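You operate a simulated robot arm through the tools that you are given. There is no shell and no other tool.

The job below is to be done with a simulated robot arm. You get a single attempt, and the scene is never put back.

TASK
Rest the tester: air shut, bled, feed backed off, display zeroed, clamp free.
Fine: shut before you bleed, bleed before you zero or free the clamp; blue feed knob back to its stop; the regulator stays in the socket.

The check looks at the end state, three seconds after you hand in, the way a careful person would. Anything else that was tipped, shoved, dropped, spilled or broken makes it a failure.

THE ROBOT
A 7-joint arm with a fingered hand, fixed in place. Base frame: the origin is at the foot of the arm, x ahead of it, y to its left, z up; the work surface is at about z = 904. Readings come in mm, degrees, newtons and seconds.
With the tool pointing down near the work surface it reaches from about 180 to 780 mm from the base axis. Its first joint turns from -166.0 to 166.0 degrees. Payload 4.9 kg.
The TCP is the grasp point between the finger pads, 32 mm short of the fingertips. In the tool frame z runs along the fingers and y along their closing line. The gripper opens to 192 mm. The gripper's body begins 89 mm behind the TCP. The gripper is a hand of 3 fingers: y runs from the thumb to the fingers, the wrist lies at [0, 0, -267] in the tool frame, and closing takes about 1.5 s.
Orientation is that of the tool frame in the base frame, as a unit quaternion [x, y, z, w]. With the fingers straight down and closing along the base's y, the tool's x points along the base's -x, its y along +y and its z along -z.

THE INTERFACE
- The arm moves only by the tool send_rows. Its argument "plan" is a list that holds one entry, the list of rows, each a list of 7 numbers: the shift along the tool's x, y, z in units of 500 mm (1.0 is 500 mm), then the turn, a rotation vector about the tool's x, y, z in units of 60 degrees (1.0 is 60 degrees), then the opening in per cent of the stroke, from 0 (shut) to 100 (fully open). In form: [[[tx, ty, tz, wx, wy, wz, claw], ...]]. A call has 1 to 20 rows; each row is the pose to reach, as a shift and turn from the pose commanded when the call began, along the tool's axes at that moment. A call with a number of a shift or a turn outside -1 to 1 is refused whole. A row lasts 0.2 s, in which the tool goes at most 50 mm and 8.6 degrees; a call with a longer step from one row to the next is refused whole, and so is a gripper value outside its range. Where a pose cannot be reached the arm comes as near as it can. A force on the tool above 40 N (or 10 N above the force at the start of the call, whichever is more), or a blocked arm, ends the call early, and 0.2 s more pass. Each finger travels about 153 mm/s and halts on what it meets, pressing with about 32 N; the grip force reading is that of the motor and also rises with nothing between the fingers. The clock runs only during rows and for 0.2 s after the last one: add rows that repeat a pose to give the fingers time. The reply holds the time, the measured pose of the TCP, the force on the tool along the base axes, the opening and the grip force, in the units named above and with some noise, with the torque about the TCP (base axes, N m) and any sound that the robot's microphone picked up, and new pictures: "views" is both (left out), scene, wrist or none.
- Cameras (640 x 400 px; columns grow to the right, rows downward): "scene" is fixed at [49.4, 649, 1700.3]; the picture's right is [-0.68, -0.74, 0.00], its down [-0.54, 0.49, -0.68] and it looks along [0.50, -0.46, -0.73] (base axes); focal length 363 px, centre (320, 200). "wrist" rides on the gripper at [80, -46, -113] in the tool frame; the picture's right is [0.50, 0.87, 0.00], its down [-0.67, 0.39, -0.63] and it looks along [-0.55, 0.32, 0.78] (tool axes); focal length 226 px, centre (320, 200). There is no depth. A picture from a camera that has moved, and an enlarged one, comes with that camera's place and axes in the base frame and with its lens.
- hand_shape(shape): the hand has 3 fingers and takes this shape, open, in about a second: jaw (thumb against the fingers, like two jaws); tri (thumb and two fingers); tip (a fingertip pinch); poke (one finger out to press); point (the index stretched); flat (the hand flat); cup (the hand cupped); fist (a fist). The gripper value then closes the fingers along that shape, each until it touches; the sizes above hold for jaw. It gives what a move gives, with no picture.
- close_up(camera, box): a new picture of the part [left, top, right, bottom] of that camera's present view, enlarged. It takes no simulated time.
- close_job(): hands the job in; it is judged then, once.

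Places have to be worked out from the pictures, the camera data and where the tool is seen. Open the gripper and draw the arm clear of the work before you hand the job in, unless the task says otherwise.

The tools are called after "Emit:" as name(argument=value, ...) on one line, values as JSON. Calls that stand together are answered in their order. send_rows: Moves the arm, as the interface text tells. Its arguments: {"type":"object","properties":{"plan":{"type":"array","items":{"type":"array","items":{"type":"array","items":{"type":"number"}}}},"views":{"type":"string","enum":["both","scene","wrist","none"]}},"required":["plan"]} The other tools are called the same way: hand_shape (shape) gives the hand a shape; close_up (camera, box) takes an enlarged picture of a part of a camera's view; close_job () hands the job in.

At the start:

```text
t: 0.0
tool_pos: [366.8, 226.7, 1263.6]
orientation: [0.0, 1.0, 0.0, 0.0]
contact_force: [1.6, 0.0, -0.4]
wrist_torque: [0.03, -0.03, -0.02]
gripper_width: 192.1
finger_force: 0.0
shape: jaw
```

scene: 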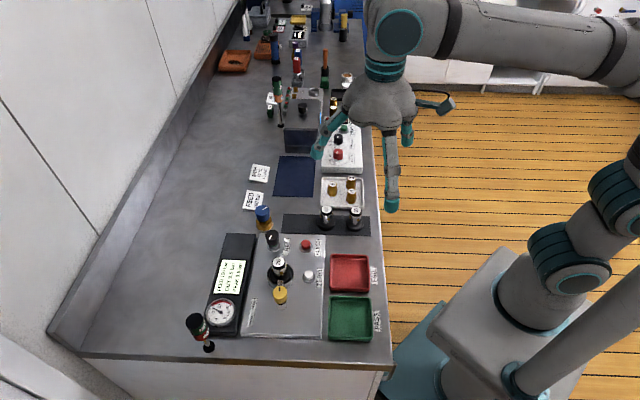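
wrist: 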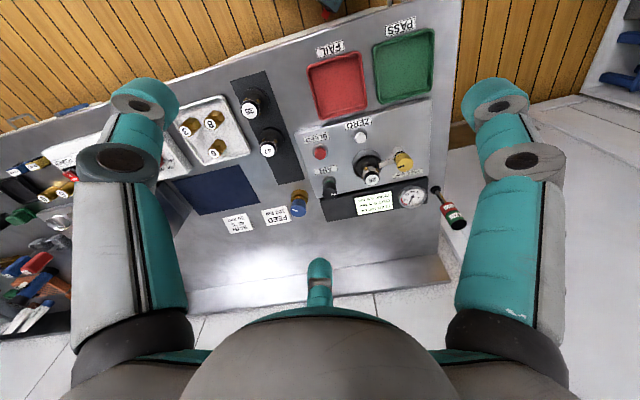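

I start by enlarging the tester region in both cameras to read the labels and see the controls.

Emit:
close_up(camera="scene", box=[180, 190, 400, 360])

Emit:
close_up(camera="wrist", box=[220, 90, 480, 250])

Emit:
close_up(camera="scene", box=[200, 225, 340, 345])

```text
2.35 times, centred on (290, 275) of scene
camera zoom: at [49.4, 649.0, 1700.3], right [-0.68, -0.74, 0.0], down [-0.54, 0.49, -0.68], along [0.5, -0.46, -0.73], focal length 855 px, centre (391, 24)
```

zoom: 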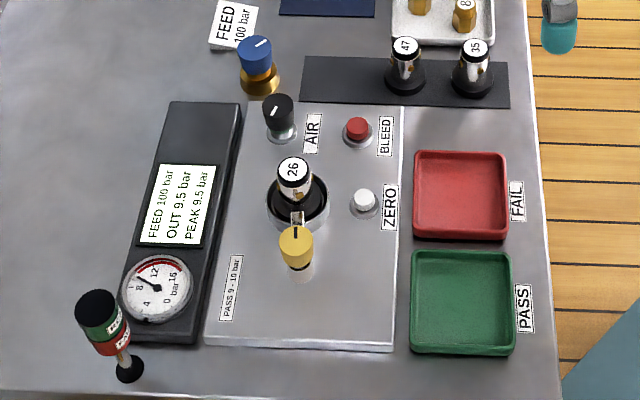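

```text
2.46 times, centred on (350, 170) of wrist
camera zoom: at [287.4, 181.8, 1375.5], right [-0.5, 0.87, 0.0], down [0.67, 0.39, 0.63], along [0.55, 0.32, -0.78], focal length 556 px, centre (246, 274)
```

zoom: 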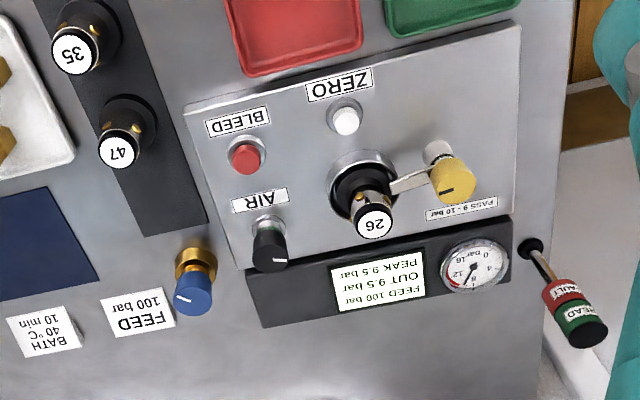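

```text
3.33 times, centred on (270, 285) of scene
camera zoom: at [49.4, 649.0, 1700.3], right [-0.68, -0.74, 0.0], down [-0.54, 0.49, -0.68], along [0.5, -0.46, -0.73], focal length 1211 px, centre (487, -83)
```

zoom: 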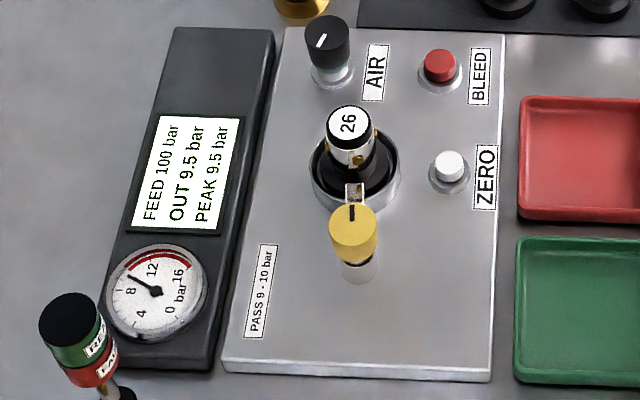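

The AIR knob top is at about (546,358,964), BLEED at (486,297,930), ZERO at (413,351,932), the yellow clamp knob at (401,446,973), the regulator top at (458,404,988) and the blue feed knob at (637,322,956). I zoom further to read the marks and how each control works.

Emit:
close_up(camera="scene", box=[240, 195, 330, 251])

Emit:
close_up(camera="scene", box=[250, 245, 340, 310])

Emit:
close_up(camera="wrist", box=[280, 165, 360, 220])

Emit:
close_up(camera="wrist", box=[340, 130, 420, 190])

Emit:
close_up(camera="scene", box=[180, 230, 270, 360])

Emit:
close_up(camera="scene", box=[220, 0, 390, 240])

```text
7.11 times, centred on (285, 223) of scene
camera zoom: at [49.4, 649.0, 1700.3], right [-0.68, -0.74, 0.0], down [-0.54, 0.49, -0.68], along [0.5, -0.46, -0.73], focal length 2584 px, centre (569, 36)
```

zoom: 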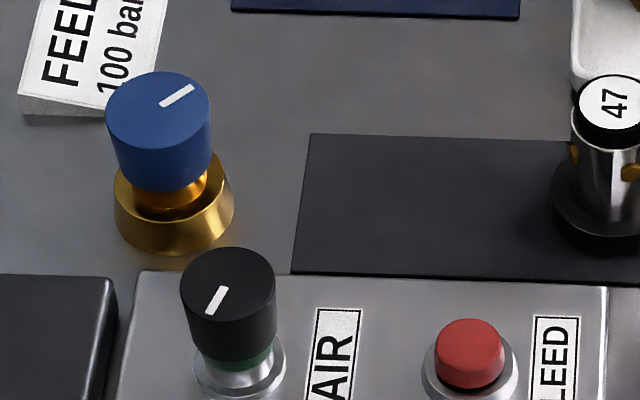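

```text
6.15 times, centred on (295, 278) of scene
camera zoom: at [49.4, 649.0, 1700.3], right [-0.68, -0.74, 0.0], down [-0.54, 0.49, -0.68], along [0.5, -0.46, -0.73], focal length 2236 px, centre (474, -277)
```

zoom: 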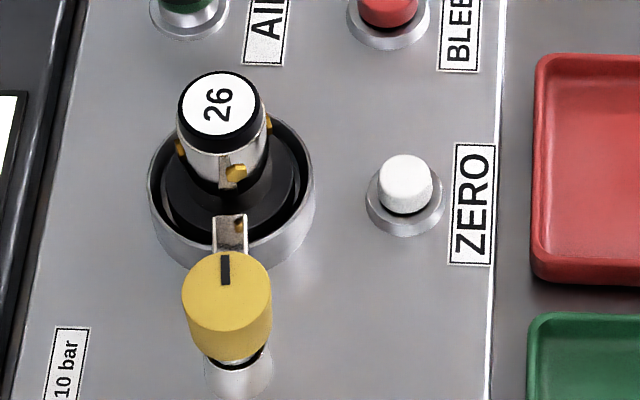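

```text
7.27 times, centred on (320, 192) of wrist
camera zoom: at [287.4, 181.8, 1375.5], right [-0.5, 0.87, 0.0], down [0.67, 0.39, 0.63], along [0.55, 0.32, -0.78], focal length 1644 px, centre (320, 254)
```

zoom: 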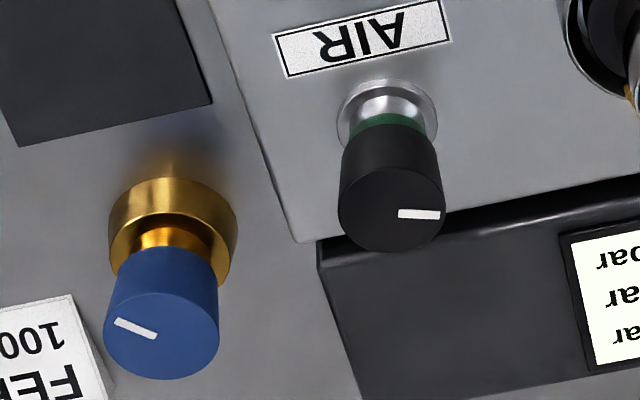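

```text
6.67 times, centred on (380, 160) of wrist
camera zoom: at [287.4, 181.8, 1375.5], right [-0.5, 0.87, 0.0], down [0.67, 0.39, 0.63], along [0.55, 0.32, -0.78], focal length 1507 px, centre (-80, 467)
```

zoom: 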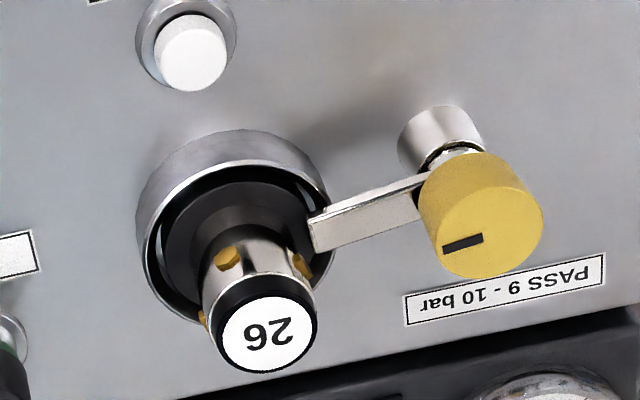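

```text
3.08 times, centred on (225, 295) of scene
camera zoom: at [49.4, 649.0, 1700.3], right [-0.68, -0.74, 0.0], down [-0.54, 0.49, -0.68], along [0.5, -0.46, -0.73], focal length 1118 px, centre (612, -92)
```

zoom: 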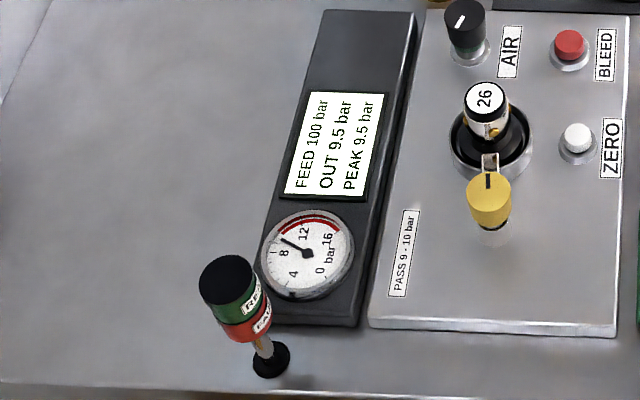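

```text
1.67 times, centred on (305, 120) of scene
camera zoom: at [49.4, 649.0, 1700.3], right [-0.68, -0.74, 0.0], down [-0.54, 0.49, -0.68], along [0.5, -0.46, -0.73], focal length 606 px, centre (345, 333)
```

zoom: 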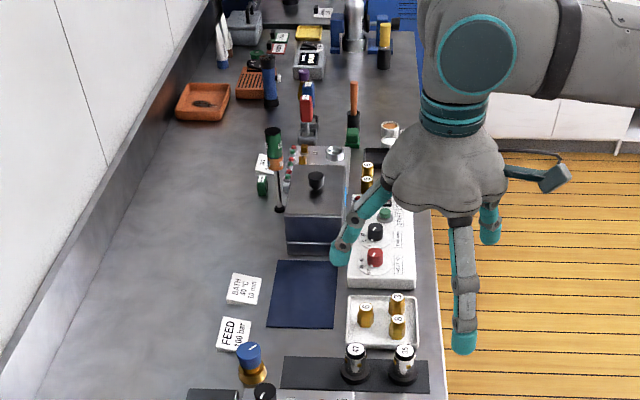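

The AIR knob has a white mark and a green band under it, the blue feed knob has a mark pointing to -y, and the yellow clamp knob's bar lies over the regulator collar. I bring the hand to about 190 mm above the AIR knob and part-close it to see how the fingers meet.

Emit:
send_rows(plan=[[[-0.05, 0.037, 0.02, 0, 0, 0, 90], [-0.1, 0.075, 0.04, 0, 0, 0, 80], [-0.15, 0.112, 0.06, 0, 0, 0, 70], [-0.2, 0.15, 0.08, 0, 0, 0, 60], [-0.25, 0.187, 0.1, 0, 0, 0, 50], [-0.3, 0.225, 0.12, 0, 0, 0, 40], [-0.358, 0.262, 0.14, 0, 0, 0, 35], [-0.358, 0.262, 0.16, 0, 0, 0, 35], [-0.358, 0.262, 0.18, 0, 0, 0, 35], [-0.358, 0.262, 0.2, 0, 0, 0, 35]]])

```text
t: 2.2
tool_pos: [543.3, 358.0, 1162.2]
orientation: [0.0, 1.0, 0.0, 0.0]
contact_force: [1.2, 0.0, 0.6]
wrist_torque: [-0.02, -0.05, -0.03]
gripper_width: 67.8
finger_force: 0.1
shape: jaw
camera wrist: at [465.5, 313.4, 1274.4], right [-0.5, 0.87, 0.0], down [0.67, 0.39, 0.63], along [0.55, 0.32, -0.78], focal length 226 px, centre (320, 200)
```

scene: 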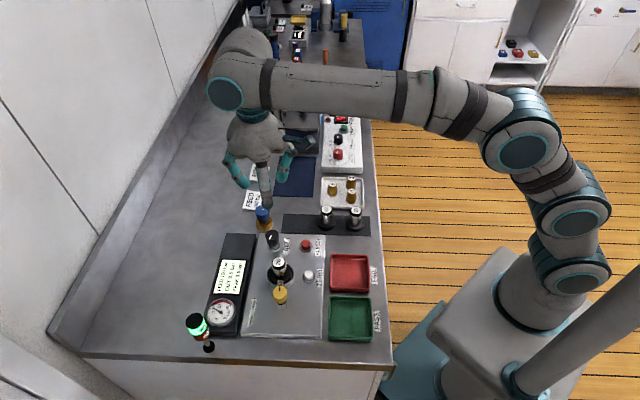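
wrist: 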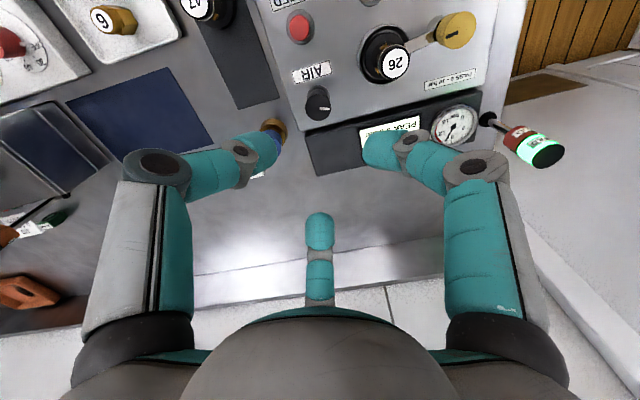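

The three fingers close to a common centre at 120°, like a chuck, with the TCP at the picture centre. I zoom on the hand and on the tester (the green lamp now seems lit).

Emit:
close_up(camera="scene", box=[180, 100, 340, 250])

Emit:
close_up(camera="scene", box=[180, 225, 340, 355])

Emit:
close_up(camera="wrist", box=[270, 20, 490, 180])

```text
2.67 times, centred on (260, 175) of scene
camera zoom: at [49.4, 649.0, 1700.3], right [-0.68, -0.74, 0.0], down [-0.54, 0.49, -0.68], along [0.5, -0.46, -0.73], focal length 969 px, centre (480, 267)
```

zoom: 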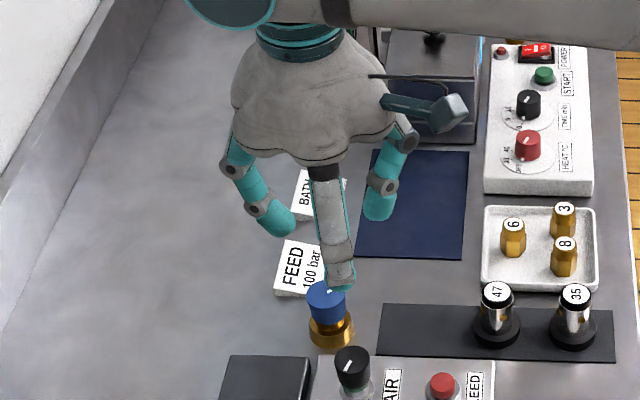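

```text
3.08 times, centred on (260, 290) of scene
camera zoom: at [49.4, 649.0, 1700.3], right [-0.68, -0.74, 0.0], down [-0.54, 0.49, -0.68], along [0.5, -0.46, -0.73], focal length 1118 px, centre (505, -77)
```

zoom: 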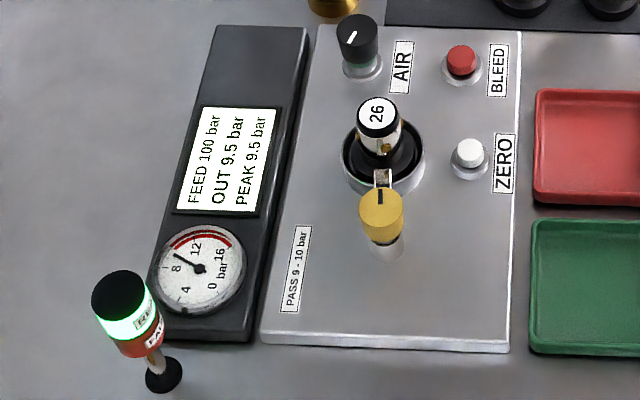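

```text
2.50 times, centred on (380, 100) of wrist
camera zoom: at [465.5, 313.4, 1274.4], right [-0.5, 0.87, 0.0], down [0.67, 0.39, 0.63], along [0.55, 0.32, -0.78], focal length 565 px, centre (170, 450)
```

zoom: 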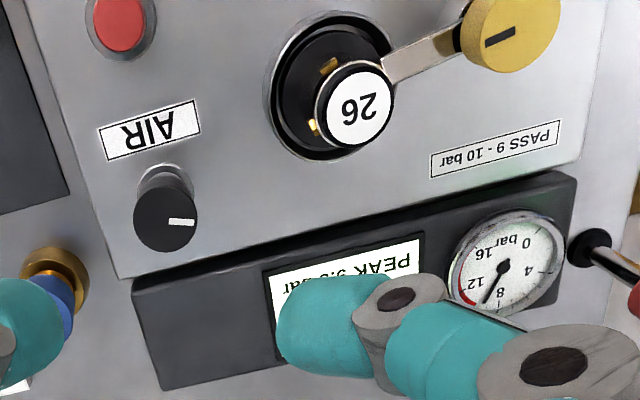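

The fingers' distal parts bend inward and the tips sit about 32 mm below the TCP. I turn the hand by 35° so the fingers fall between regulator and feed knob, and come down to just above the AIR knob at (547.5, 358.5).

Emit:
send_rows(plan=[[[-0.005, 0.001, 0.04, 0, 0, -0.14, 35], [-0.005, 0.001, 0.1, 0, 0, -0.28, 35], [-0.005, 0.001, 0.16, 0, 0, -0.42, 35], [-0.005, 0.001, 0.22, 0, 0, -0.5, 35], [-0.005, 0.001, 0.27, 0, 0, -0.583, 35], [-0.005, 0.001, 0.3, 0, 0, -0.583, 35], [-0.005, 0.001, 0.3, 0, 0, -0.583, 35]]])

```text
t: 3.8
tool_pos: [547.8, 358.4, 1012.7]
orientation: [-0.302, 0.953, -0.001, 0.001]
contact_force: [0.0, -0.5, 1.0]
wrist_torque: [-0.03, 0.02, 0.0]
gripper_width: 67.8
finger_force: 0.0
shape: jaw
camera wrist: at [508.9, 275.7, 1125.6], right [-0.91, 0.42, 0.0], down [0.33, 0.7, 0.63], along [0.27, 0.57, -0.78], focal length 226 px, centre (320, 200)
```

scene: 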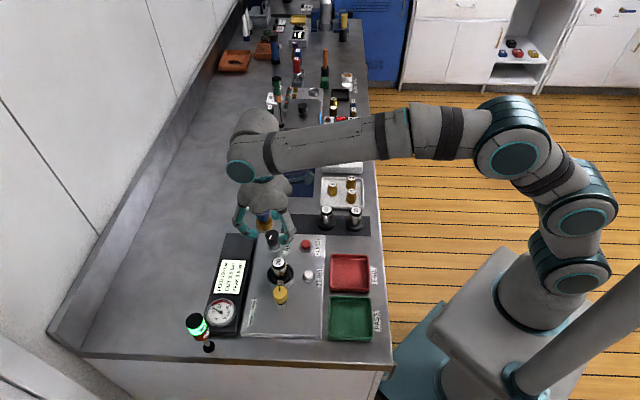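
wrist: 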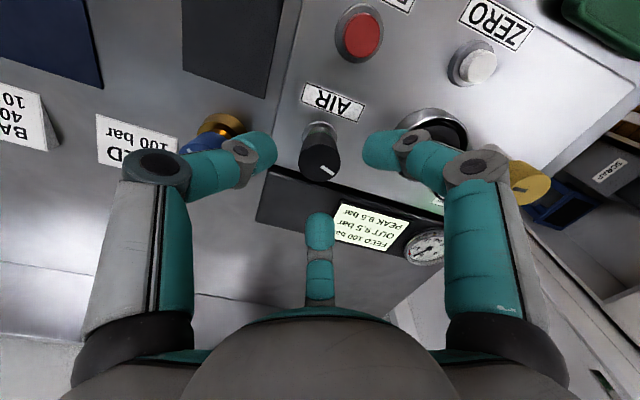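

The knob is centred between the fingers. I go down so the TCP is at about z = 966 (tips near 934) and look before closing.

Emit:
send_rows(plan=[[[0, 0, 0.03, 0, 0, 0, 35], [0, 0, 0.06, 0, 0, 0, 35], [0, 0, 0.094, 0, 0, 0, 35], [0, 0, 0.094, 0, 0, 0, 35]]])

Emit:
close_up(camera="scene", box=[200, 150, 340, 260])

```text
t: 4.8
tool_pos: [548.1, 358.0, 965.4]
orientation: [-0.301, 0.954, -0.001, 0.0]
contact_force: [0.5, -0.1, -0.1]
wrist_torque: [0.01, -0.01, 0.0]
gripper_width: 67.5
finger_force: 0.0
shape: jaw
camera wrist: at [509.0, 276.0, 1078.0], right [-0.91, 0.42, 0.0], down [0.33, 0.7, 0.63], along [0.27, 0.57, -0.78], focal length 226 px, centre (320, 200)
```

scene: 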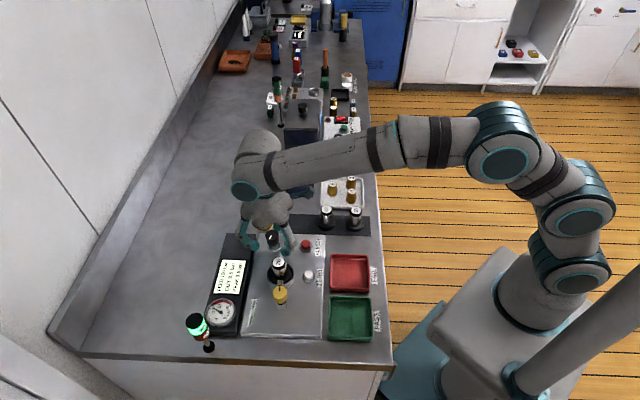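
wrist: 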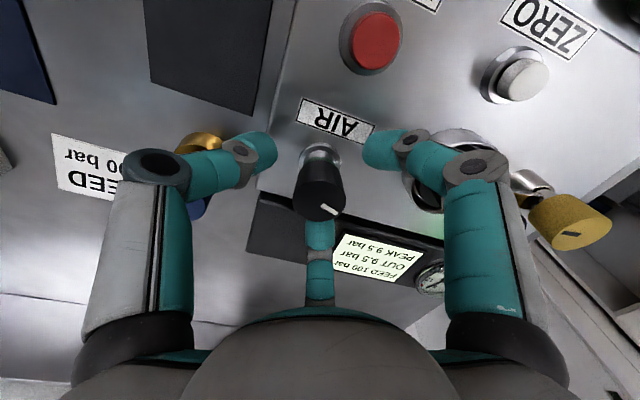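

```text
3.64 times, centred on (270, 205) of scene
camera zoom: at [49.4, 649.0, 1700.3], right [-0.68, -0.74, 0.0], down [-0.54, 0.49, -0.68], along [0.5, -0.46, -0.73], focal length 1321 px, centre (502, 182)
```

zoom: 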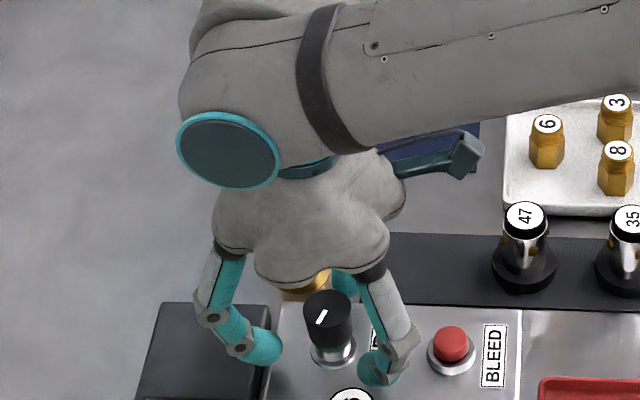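

Knob is centred, no contact. Now I close the fingers on the AIR knob and hold.

Emit:
send_rows(plan=[[[0, 0, 0, 0, 0, 0, 28], [0, 0, 0, 0, 0, 0, 22], [0, 0, 0, 0, 0, 0, 16], [0, 0, 0, 0, 0, 0, 10], [0, 0, 0, 0, 0, 0, 5], [0, 0, 0, 0, 0, 0, 0], [0, 0, 0, 0, 0, 0, 0]]])

Emit:
close_up(camera="scene", box=[200, 200, 340, 310])

```text
t: 6.4
tool_pos: [547.9, 358.2, 965.6]
orientation: [-0.301, 0.954, 0.0, -0.001]
contact_force: [1.2, -0.4, -5.8]
wrist_torque: [0.02, -0.04, -0.01]
gripper_width: 25.4
finger_force: 32.1
shape: jaw
camera wrist: at [509.0, 275.8, 1077.6], right [-0.91, 0.42, 0.0], down [0.33, 0.7, 0.63], along [0.27, 0.57, -0.78], focal length 226 px, centre (320, 200)
```

scene: 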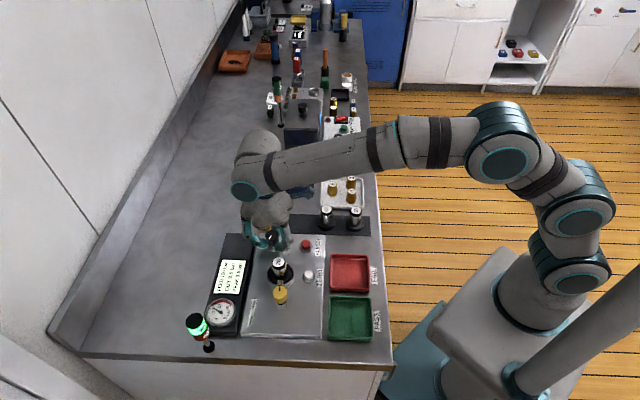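
wrist: 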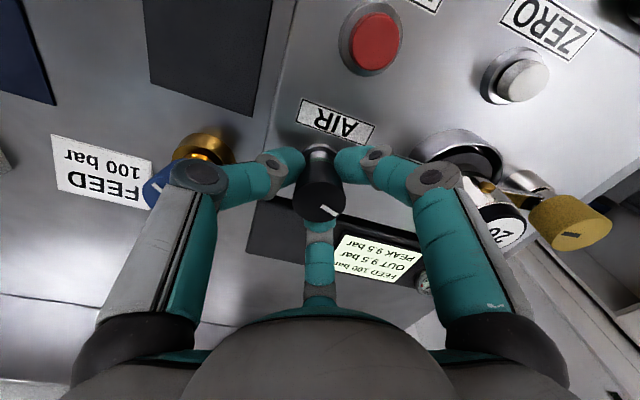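

```text
3.64 times, centred on (270, 255) of scene
camera zoom: at [49.4, 649.0, 1700.3], right [-0.68, -0.74, 0.0], down [-0.54, 0.49, -0.68], along [0.5, -0.46, -0.73], focal length 1321 px, centre (502, 0)
```

zoom: 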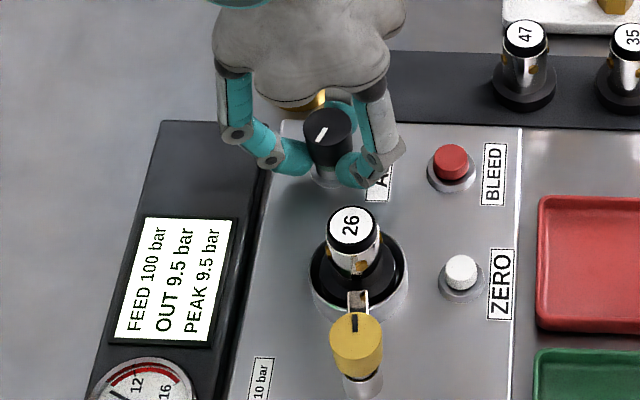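

The fingers hold the AIR knob at its lower part (width 25 mm, grip 32 N). I try a small clockwise turn of about 20° and see whether mark and display follow.

Emit:
send_rows(plan=[[[0, 0, 0, 0, 0, 0.08, 0], [0, 0, 0, 0, 0, 0.16, 0], [0, 0, 0, 0, 0, 0.25, 0], [0, 0, 0, 0, 0, 0.333, 0], [0, 0, 0, 0, 0, 0.333, 0]]])

Emit:
close_up(camera="scene", box=[200, 200, 340, 310])

```text
t: 7.6
tool_pos: [548.1, 358.2, 964.7]
orientation: [-0.13, 0.992, 0.0, -0.001]
contact_force: [1.6, 1.2, -11.0]
wrist_torque: [-0.05, -0.08, 0.0]
gripper_width: 25.4
finger_force: 32.0
shape: jaw
camera wrist: at [483.1, 294.0, 1077.8], right [-0.71, 0.71, 0.0], down [0.55, 0.55, 0.63], along [0.45, 0.45, -0.78], focal length 226 px, centre (320, 200)
```

scene: 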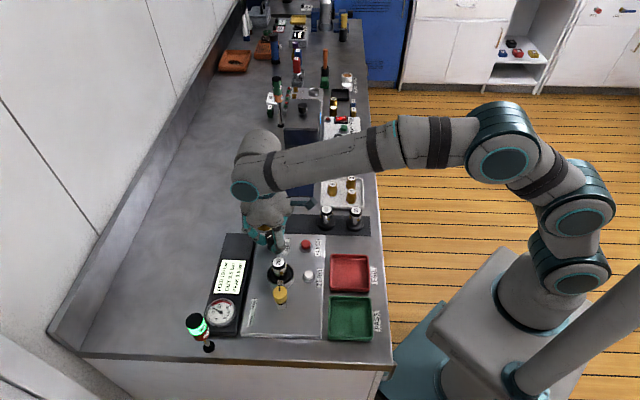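
wrist: 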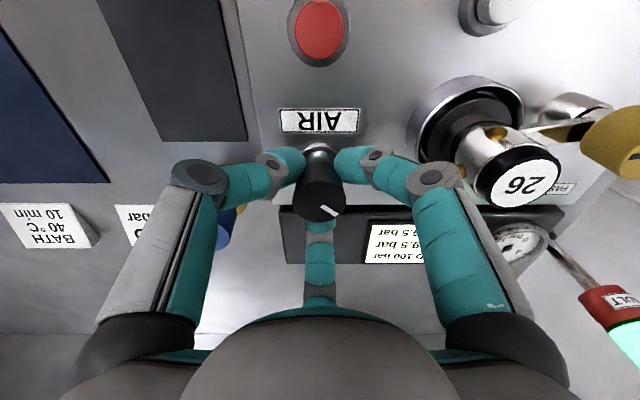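

```text
3.64 times, centred on (270, 255) of scene
camera zoom: at [49.4, 649.0, 1700.3], right [-0.68, -0.74, 0.0], down [-0.54, 0.49, -0.68], along [0.5, -0.46, -0.73], focal length 1321 px, centre (502, 0)
```

zoom: 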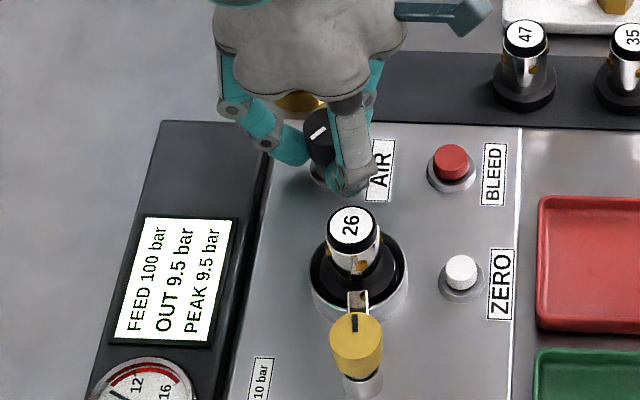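

The knob turned with the hand by 20° with hardly any resistance; OUT is still 9.5. One finger is getting close to the regulator, so I open a little and lift straight up to re-grip higher with a better finger orientation.

Emit:
send_rows(plan=[[[0, 0, 0, 0, 0, 0, 12], [0, 0, 0, 0, 0, 0, 23], [0, 0, 0, 0, 0, 0, 23], [0, 0, -0.02, 0, 0, 0, 23], [0, 0, -0.05, 0, 0, 0, 23], [0, 0, -0.1, 0, 0, 0, 23], [0, 0, -0.16, 0, 0, 0, 28], [0, 0, -0.16, 0, 0, 0, 28]]])

Emit:
close_up(camera="scene", box=[190, 200, 340, 330])

Emit:
close_up(camera="wrist", box=[240, 80, 420, 220])

```text
t: 9.4
tool_pos: [547.9, 356.3, 1047.6]
orientation: [-0.13, 0.991, 0.0, 0.0]
contact_force: [-0.4, -0.1, -0.8]
wrist_torque: [-0.05, 0.0, 0.02]
gripper_width: 53.0
finger_force: 0.0
shape: jaw
camera wrist: at [483.6, 293.5, 1159.3], right [-0.71, 0.71, 0.0], down [0.55, 0.55, 0.63], along [0.45, 0.45, -0.78], focal length 226 px, centre (320, 200)
```

scene: 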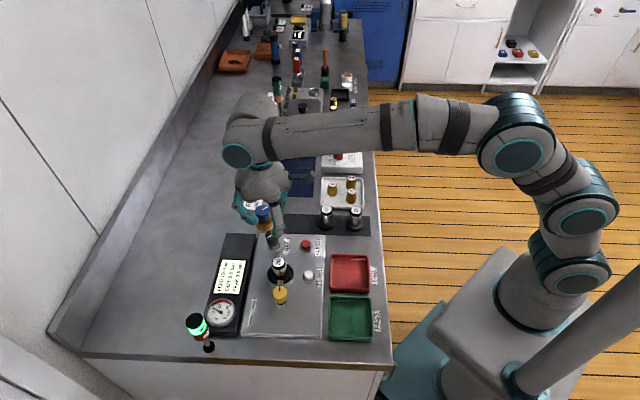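
wrist: 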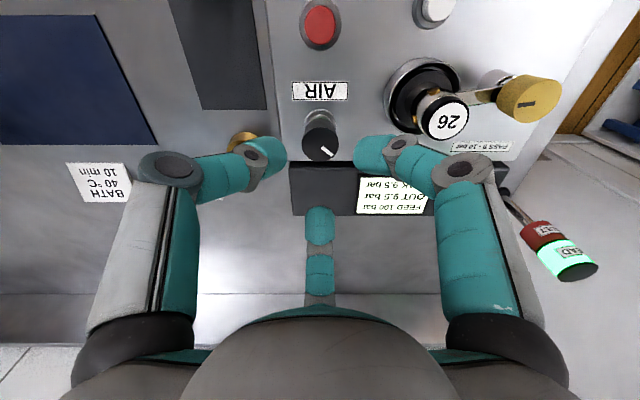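

```text
3.08 times, centred on (265, 265) of scene
camera zoom: at [49.4, 649.0, 1700.3], right [-0.68, -0.74, 0.0], down [-0.54, 0.49, -0.68], along [0.5, -0.46, -0.73], focal length 1118 px, centre (489, 0)
```

zoom: 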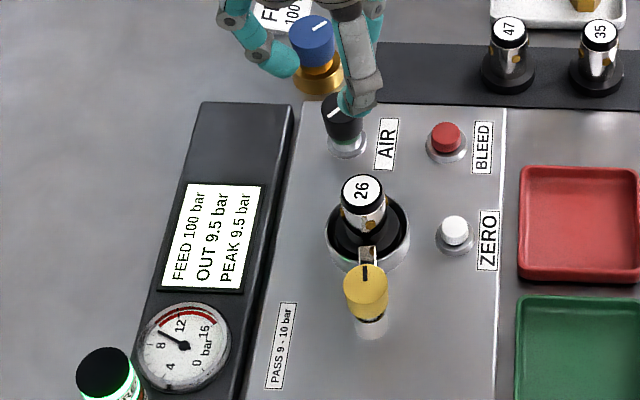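

```text
2.86 times, centred on (330, 150) of wrist
camera zoom: at [483.6, 293.5, 1159.3], right [-0.71, 0.71, 0.0], down [0.55, 0.55, 0.63], along [0.45, 0.45, -0.78], focal length 646 px, centre (291, 343)
```

zoom: 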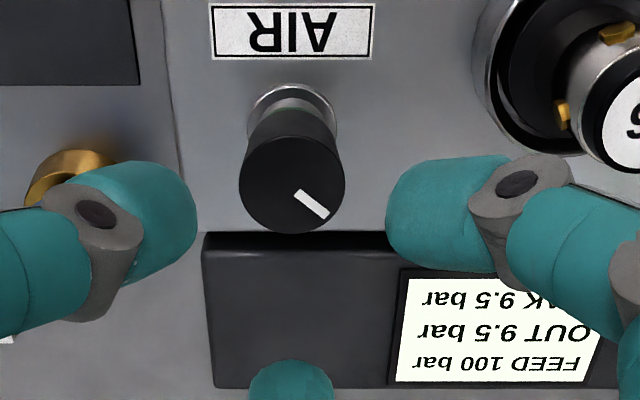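

The knob moved 20° clockwise and the regulator is untouched. I turn the open hand 30° clockwise up here, then go down to a higher grip on the knob (TCP about 978) and close.

Emit:
send_rows(plan=[[[0, 0, 0, 0, 0, 0.13, 28], [0, 0, 0, 0, 0, 0.26, 28], [0, 0, 0, 0, 0, 0.39, 28], [0, 0, 0, 0, 0, 0.5, 28], [0, 0, 0.04, 0, 0, 0.5, 28], [0, 0, 0.09, 0, 0, 0.5, 28], [0, 0, 0.138, 0, 0, 0.5, 28], [0, 0, 0.138, 0, 0, 0.5, 28], [0, 0, 0.138, 0, 0, 0.5, 18], [0, 0, 0.138, 0, 0, 0.5, 8], [0, 0, 0.138, 0, 0, 0.5, 0], [0, 0, 0.138, 0, 0, 0.5, 0], [0, 0, 0.138, 0, 0, 0.5, 0]]])

Emit:
close_up(camera="scene", box=[190, 200, 340, 330])

```text
t: 12.2
tool_pos: [548.6, 358.1, 977.4]
orientation: [0.13, 0.991, -0.001, 0.0]
contact_force: [-0.1, -3.1, -4.6]
wrist_torque: [-0.12, 0.01, -0.03]
gripper_width: 22.9
finger_force: 31.7
shape: jaw
camera wrist: at [459.3, 335.0, 1089.1], right [-0.26, 0.97, 0.0], down [0.75, 0.2, 0.63], along [0.61, 0.16, -0.78], focal length 226 px, centre (320, 200)
```

scene: 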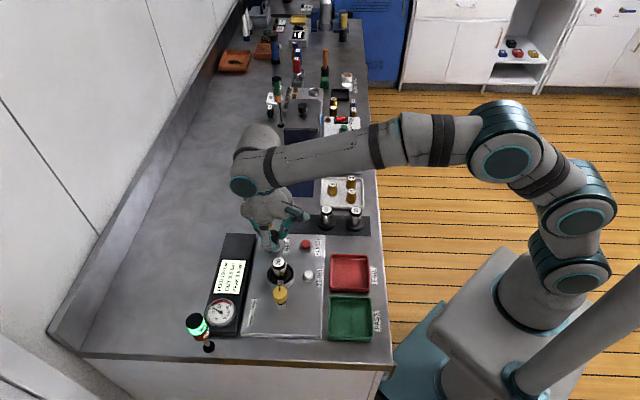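
wrist: 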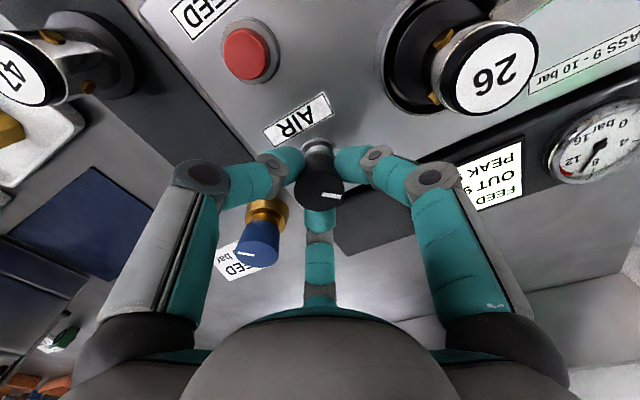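

```text
3.08 times, centred on (265, 265) of scene
camera zoom: at [49.4, 649.0, 1700.3], right [-0.68, -0.74, 0.0], down [-0.54, 0.49, -0.68], along [0.5, -0.46, -0.73], focal length 1118 px, centre (489, 0)
```

zoom: 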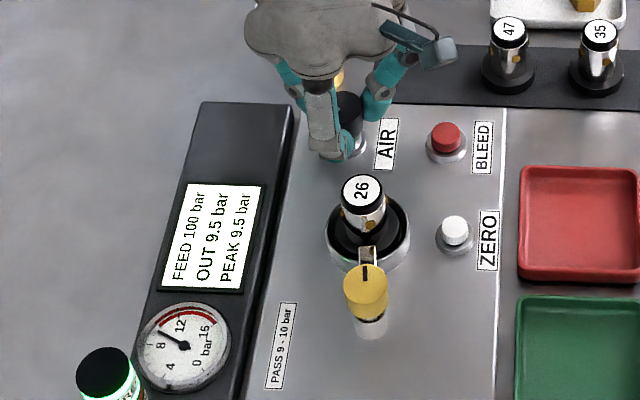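

Gripped again with the regulator well clear. I turn clockwise in steps of about 8° for 40°, watching torque and display.

Emit:
send_rows(plan=[[[0, 0, 0, 0, 0, 0.11, 0], [0, 0, 0, 0, 0, 0.22, 0], [0, 0, 0, 0, 0, 0.33, 0], [0, 0, 0, 0, 0, 0.44, 0], [0, 0, 0, 0, 0, 0.55, 0], [0, 0, 0, 0, 0, 0.66, 0], [0, 0, 0, 0, 0, 0.66, 0]]])

Emit:
close_up(camera="scene", box=[190, 200, 340, 330])

Emit:
close_up(camera="wrist", box=[240, 80, 420, 220])

```text
t: 13.8
tool_pos: [547.9, 357.8, 977.1]
orientation: [0.46, 0.888, -0.001, 0.0]
contact_force: [2.6, -6.7, -8.6]
wrist_torque: [-0.19, -0.02, 0.05]
gripper_width: 22.7
finger_force: 32.5
shape: jaw
camera wrist: at [464.7, 397.4, 1089.1], right [0.42, 0.91, 0.0], down [0.71, -0.32, 0.63], along [0.57, -0.26, -0.78], focal length 226 px, centre (320, 200)
```

scene: 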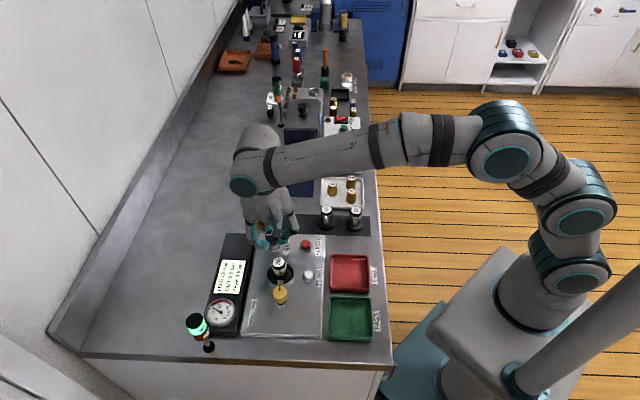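
wrist: 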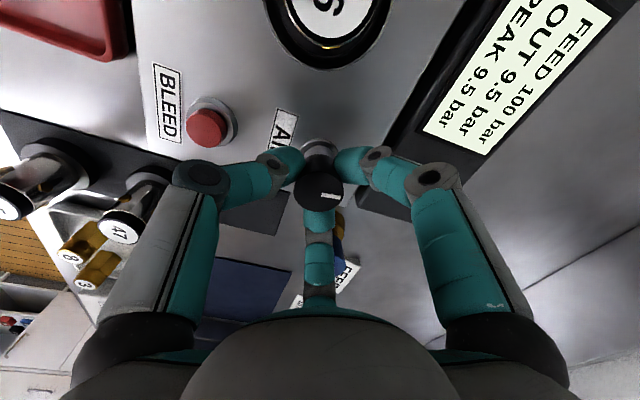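

```text
3.08 times, centred on (265, 265) of scene
camera zoom: at [49.4, 649.0, 1700.3], right [-0.68, -0.74, 0.0], down [-0.54, 0.49, -0.68], along [0.5, -0.46, -0.73], focal length 1118 px, centre (489, 0)
```

zoom: 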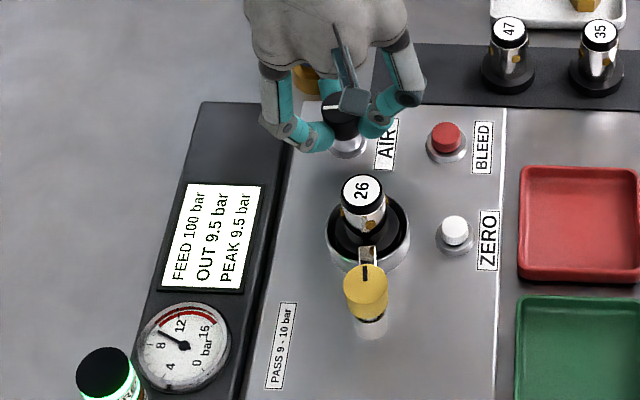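

```text
2.86 times, centred on (330, 150) of wrist
camera zoom: at [464.7, 397.4, 1089.1], right [0.42, 0.91, 0.0], down [0.71, -0.32, 0.63], along [0.57, -0.26, -0.78], focal length 646 px, centre (291, 343)
```

zoom: 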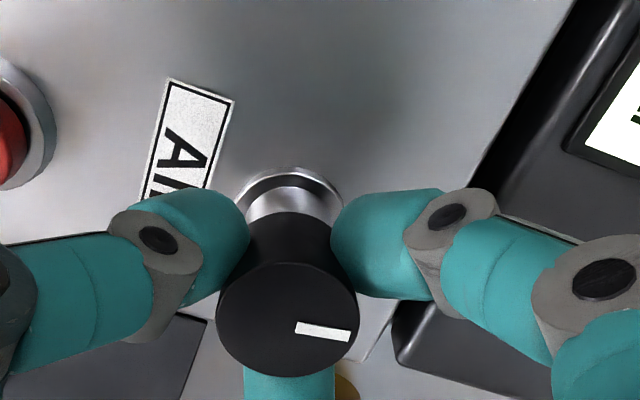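

The green band has gone out of sight as the knob turns clockwise, which fits a valve screwing shut; still no stop felt. I continue clockwise another 36°.

Emit:
send_rows(plan=[[[0, 0, 0, 0, 0, 0.11, 0], [0, 0, 0, 0, 0, 0.22, 0], [0, 0, 0, 0, 0, 0.33, 0], [0, 0, 0, 0, 0, 0.44, 0], [0, 0, 0, 0, 0, 0.55, 0], [0, 0, 0, 0, 0, 0.6, 0], [0, 0, 0, 0, 0, 0.6, 0]]])

Emit:
close_up(camera="scene", box=[190, 200, 340, 330])

Emit:
close_up(camera="wrist", box=[240, 80, 420, 220])

```text
t: 15.4
tool_pos: [548.4, 357.3, 976.1]
orientation: [0.711, 0.703, -0.001, -0.001]
contact_force: [0.1, -16.2, -7.6]
wrist_torque: [-0.45, -0.01, 0.35]
gripper_width: 22.4
finger_force: 32.3
shape: jaw
camera wrist: at [503.0, 438.9, 1088.6], right [0.87, 0.49, 0.0], down [0.38, -0.68, 0.63], along [0.31, -0.55, -0.78], focal length 226 px, centre (320, 200)
```

scene: 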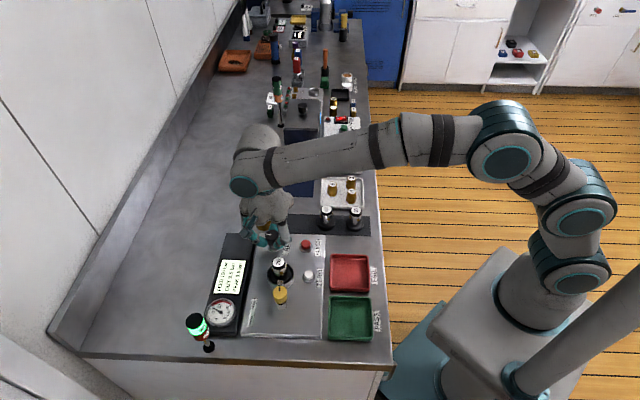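
wrist: 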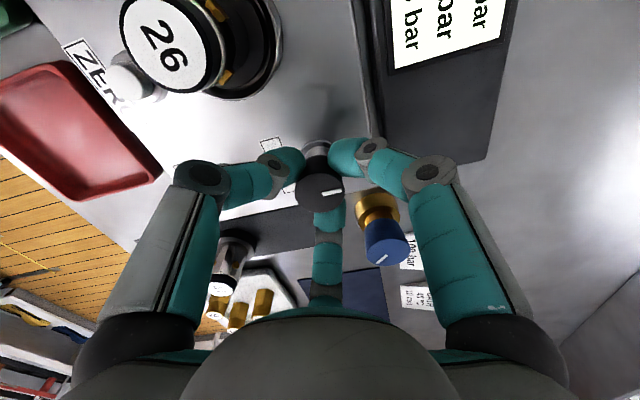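

```text
3.08 times, centred on (265, 265) of scene
camera zoom: at [49.4, 649.0, 1700.3], right [-0.68, -0.74, 0.0], down [-0.54, 0.49, -0.68], along [0.5, -0.46, -0.73], focal length 1118 px, centre (489, 0)
```

zoom: 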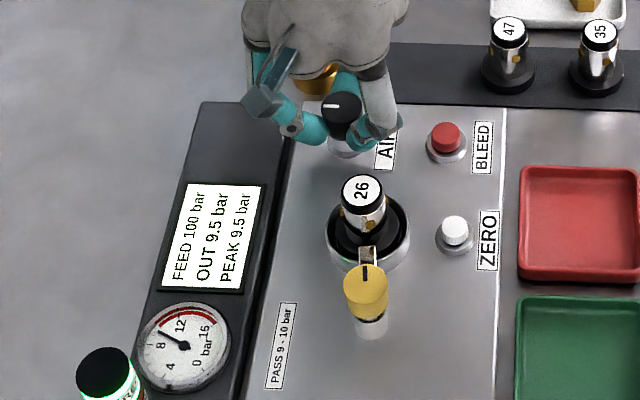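

```text
2.86 times, centred on (330, 150) of wrist
camera zoom: at [503.0, 438.9, 1088.6], right [0.87, 0.49, 0.0], down [0.38, -0.68, 0.63], along [0.31, -0.55, -0.78], focal length 646 px, centre (291, 343)
```

zoom: 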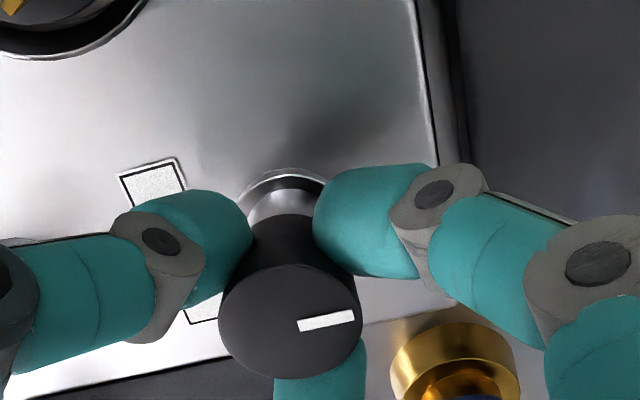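

The mark is now pointing across to the display and the hand slipped at the end with 0.35 N m of reaction: the AIR knob has reached its clockwise stop, and the green band is hidden. I open and lift clear to look.

Emit:
send_rows(plan=[[[0, 0, 0, 0, 0, 0, 12], [0, 0, 0, 0, 0, 0, 28], [0, 0, 0, 0, 0, 0, 28], [0, 0, -0.04, 0, 0, 0, 28], [0, 0, -0.1, 0, 0, 0, 28], [0, 0, -0.18, 0, 0, 0, 28], [0, 0, -0.26, 0, 0, 0, 28], [0, 0, -0.26, 0, 0, 0, 28]]])

Emit:
close_up(camera="scene", box=[190, 200, 340, 330])

Emit:
close_up(camera="wrist", box=[200, 40, 440, 200])

```text
t: 17.2
tool_pos: [549.5, 356.7, 1107.0]
orientation: [0.71, 0.704, 0.0, -0.001]
contact_force: [0.9, 0.1, -0.3]
wrist_torque: [0.01, 0.02, 0.01]
gripper_width: 53.4
finger_force: 0.1
shape: jaw
camera wrist: at [503.9, 438.7, 1219.4], right [0.87, 0.49, 0.0], down [0.38, -0.68, 0.63], along [0.31, -0.55, -0.78], focal length 226 px, centre (320, 200)
```

scene: 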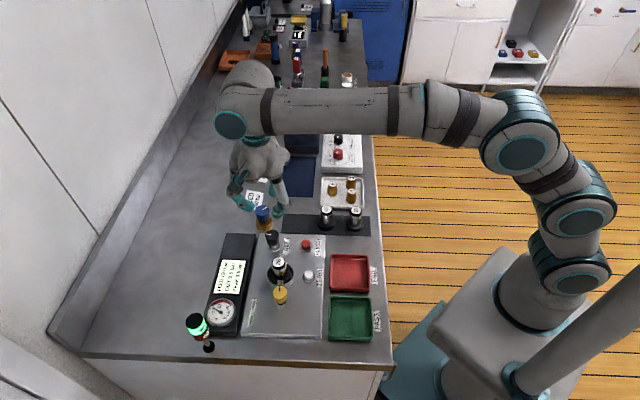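
wrist: 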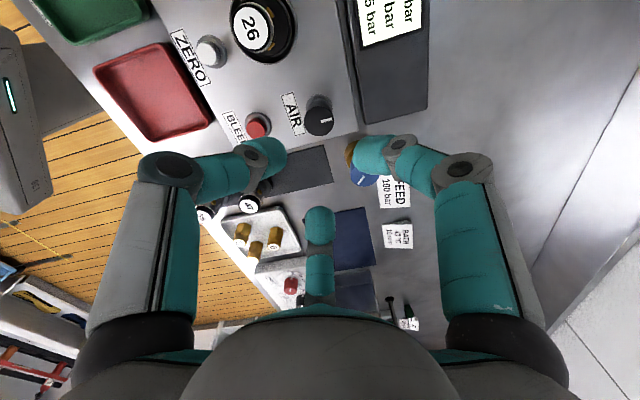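

```text
3.08 times, centred on (265, 265) of scene
camera zoom: at [49.4, 649.0, 1700.3], right [-0.68, -0.74, 0.0], down [-0.54, 0.49, -0.68], along [0.5, -0.46, -0.73], focal length 1118 px, centre (489, 0)
```

zoom: 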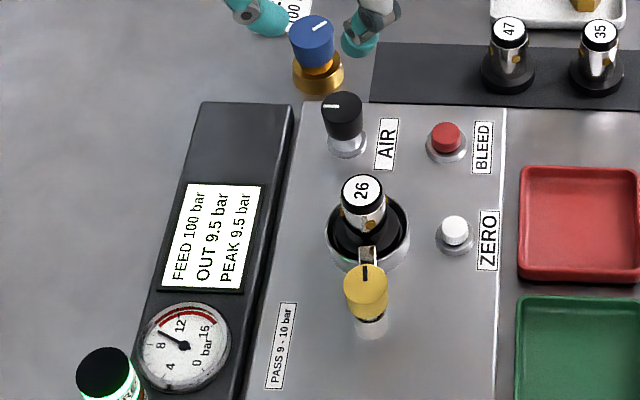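

```text
2.50 times, centred on (320, 120) of wrist
camera zoom: at [503.9, 438.7, 1219.4], right [0.87, 0.49, 0.0], down [0.38, -0.68, 0.63], along [0.31, -0.55, -0.78], focal length 565 px, centre (320, 400)
```

zoom: 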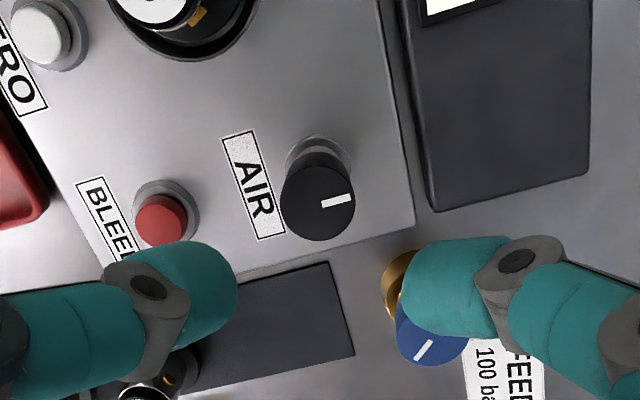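

AIR's mark now stands square to its label with the green hidden, which I take as shut. I change the hand to the "poke" shape here in free air to press BLEED.

Emit:
hand_shape(shape="poke")

Emit:
close_up(camera="wrist", box=[0, 0, 640, 400])

Emit:
close_up(camera="scene", box=[180, 90, 340, 250])

```text
t: 18.1
tool_pos: [548.9, 357.8, 1107.2]
orientation: [0.711, 0.703, 0.0, 0.0]
contact_force: [0.1, -0.7, -0.5]
wrist_torque: [-0.01, 0.04, 0.02]
gripper_width: 0.1
finger_force: 0.1
shape: poke
```

```text
1.00 times, centred on (320, 200) of wrist (not enlarged: the box is as wide or as high as the picture)
camera zoom: at [503.9, 438.7, 1219.0], right [0.87, 0.49, 0.0], down [0.38, -0.68, 0.63], along [0.31, -0.55, -0.78], focal length 226 px, centre (320, 200)
```

zoom: 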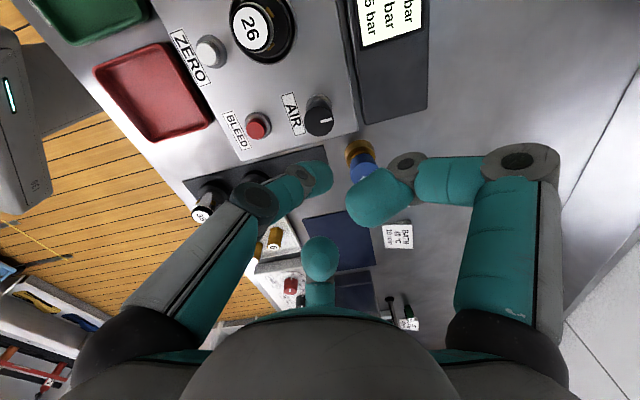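

```text
2.50 times, centred on (260, 170) of scene
camera zoom: at [49.4, 649.0, 1700.3], right [-0.68, -0.74, 0.0], down [-0.54, 0.49, -0.68], along [0.5, -0.46, -0.73], focal length 908 px, centre (470, 275)
```

zoom: 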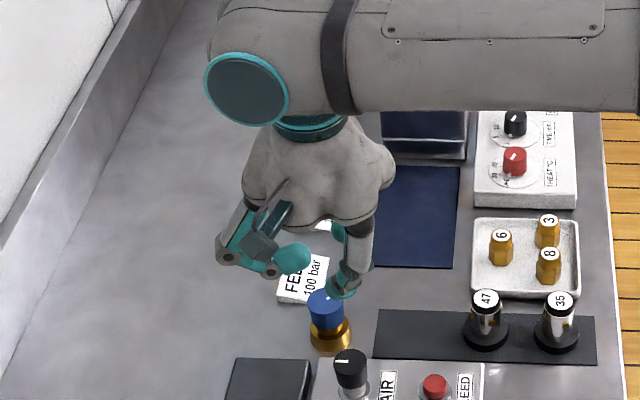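

The thumb seems to be the poking finger, with its tip close to the tool axis and the other two curled up. I zoom in to find its tip exactly.

Emit:
close_up(camera="scene", box=[230, 160, 290, 215])

Emit:
close_up(camera="wrist", box=[230, 110, 410, 230])

```text
7.27 times, centred on (260, 188) of scene
camera zoom: at [49.4, 649.0, 1700.3], right [-0.68, -0.74, 0.0], down [-0.54, 0.49, -0.68], along [0.5, -0.46, -0.73], focal length 2642 px, centre (756, 291)
```

zoom: 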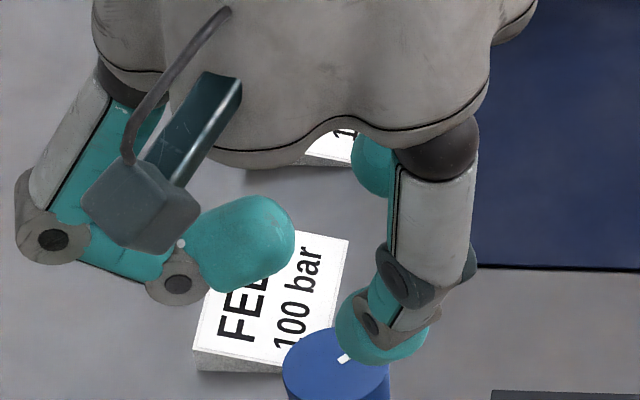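

```text
3.33 times, centred on (320, 170) of wrist
camera zoom: at [503.9, 438.7, 1219.0], right [0.87, 0.49, 0.0], down [0.38, -0.68, 0.63], along [0.31, -0.55, -0.78], focal length 754 px, centre (320, 300)
```

zoom: 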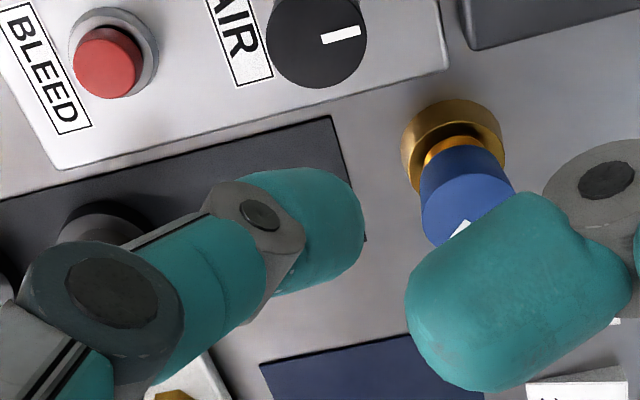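

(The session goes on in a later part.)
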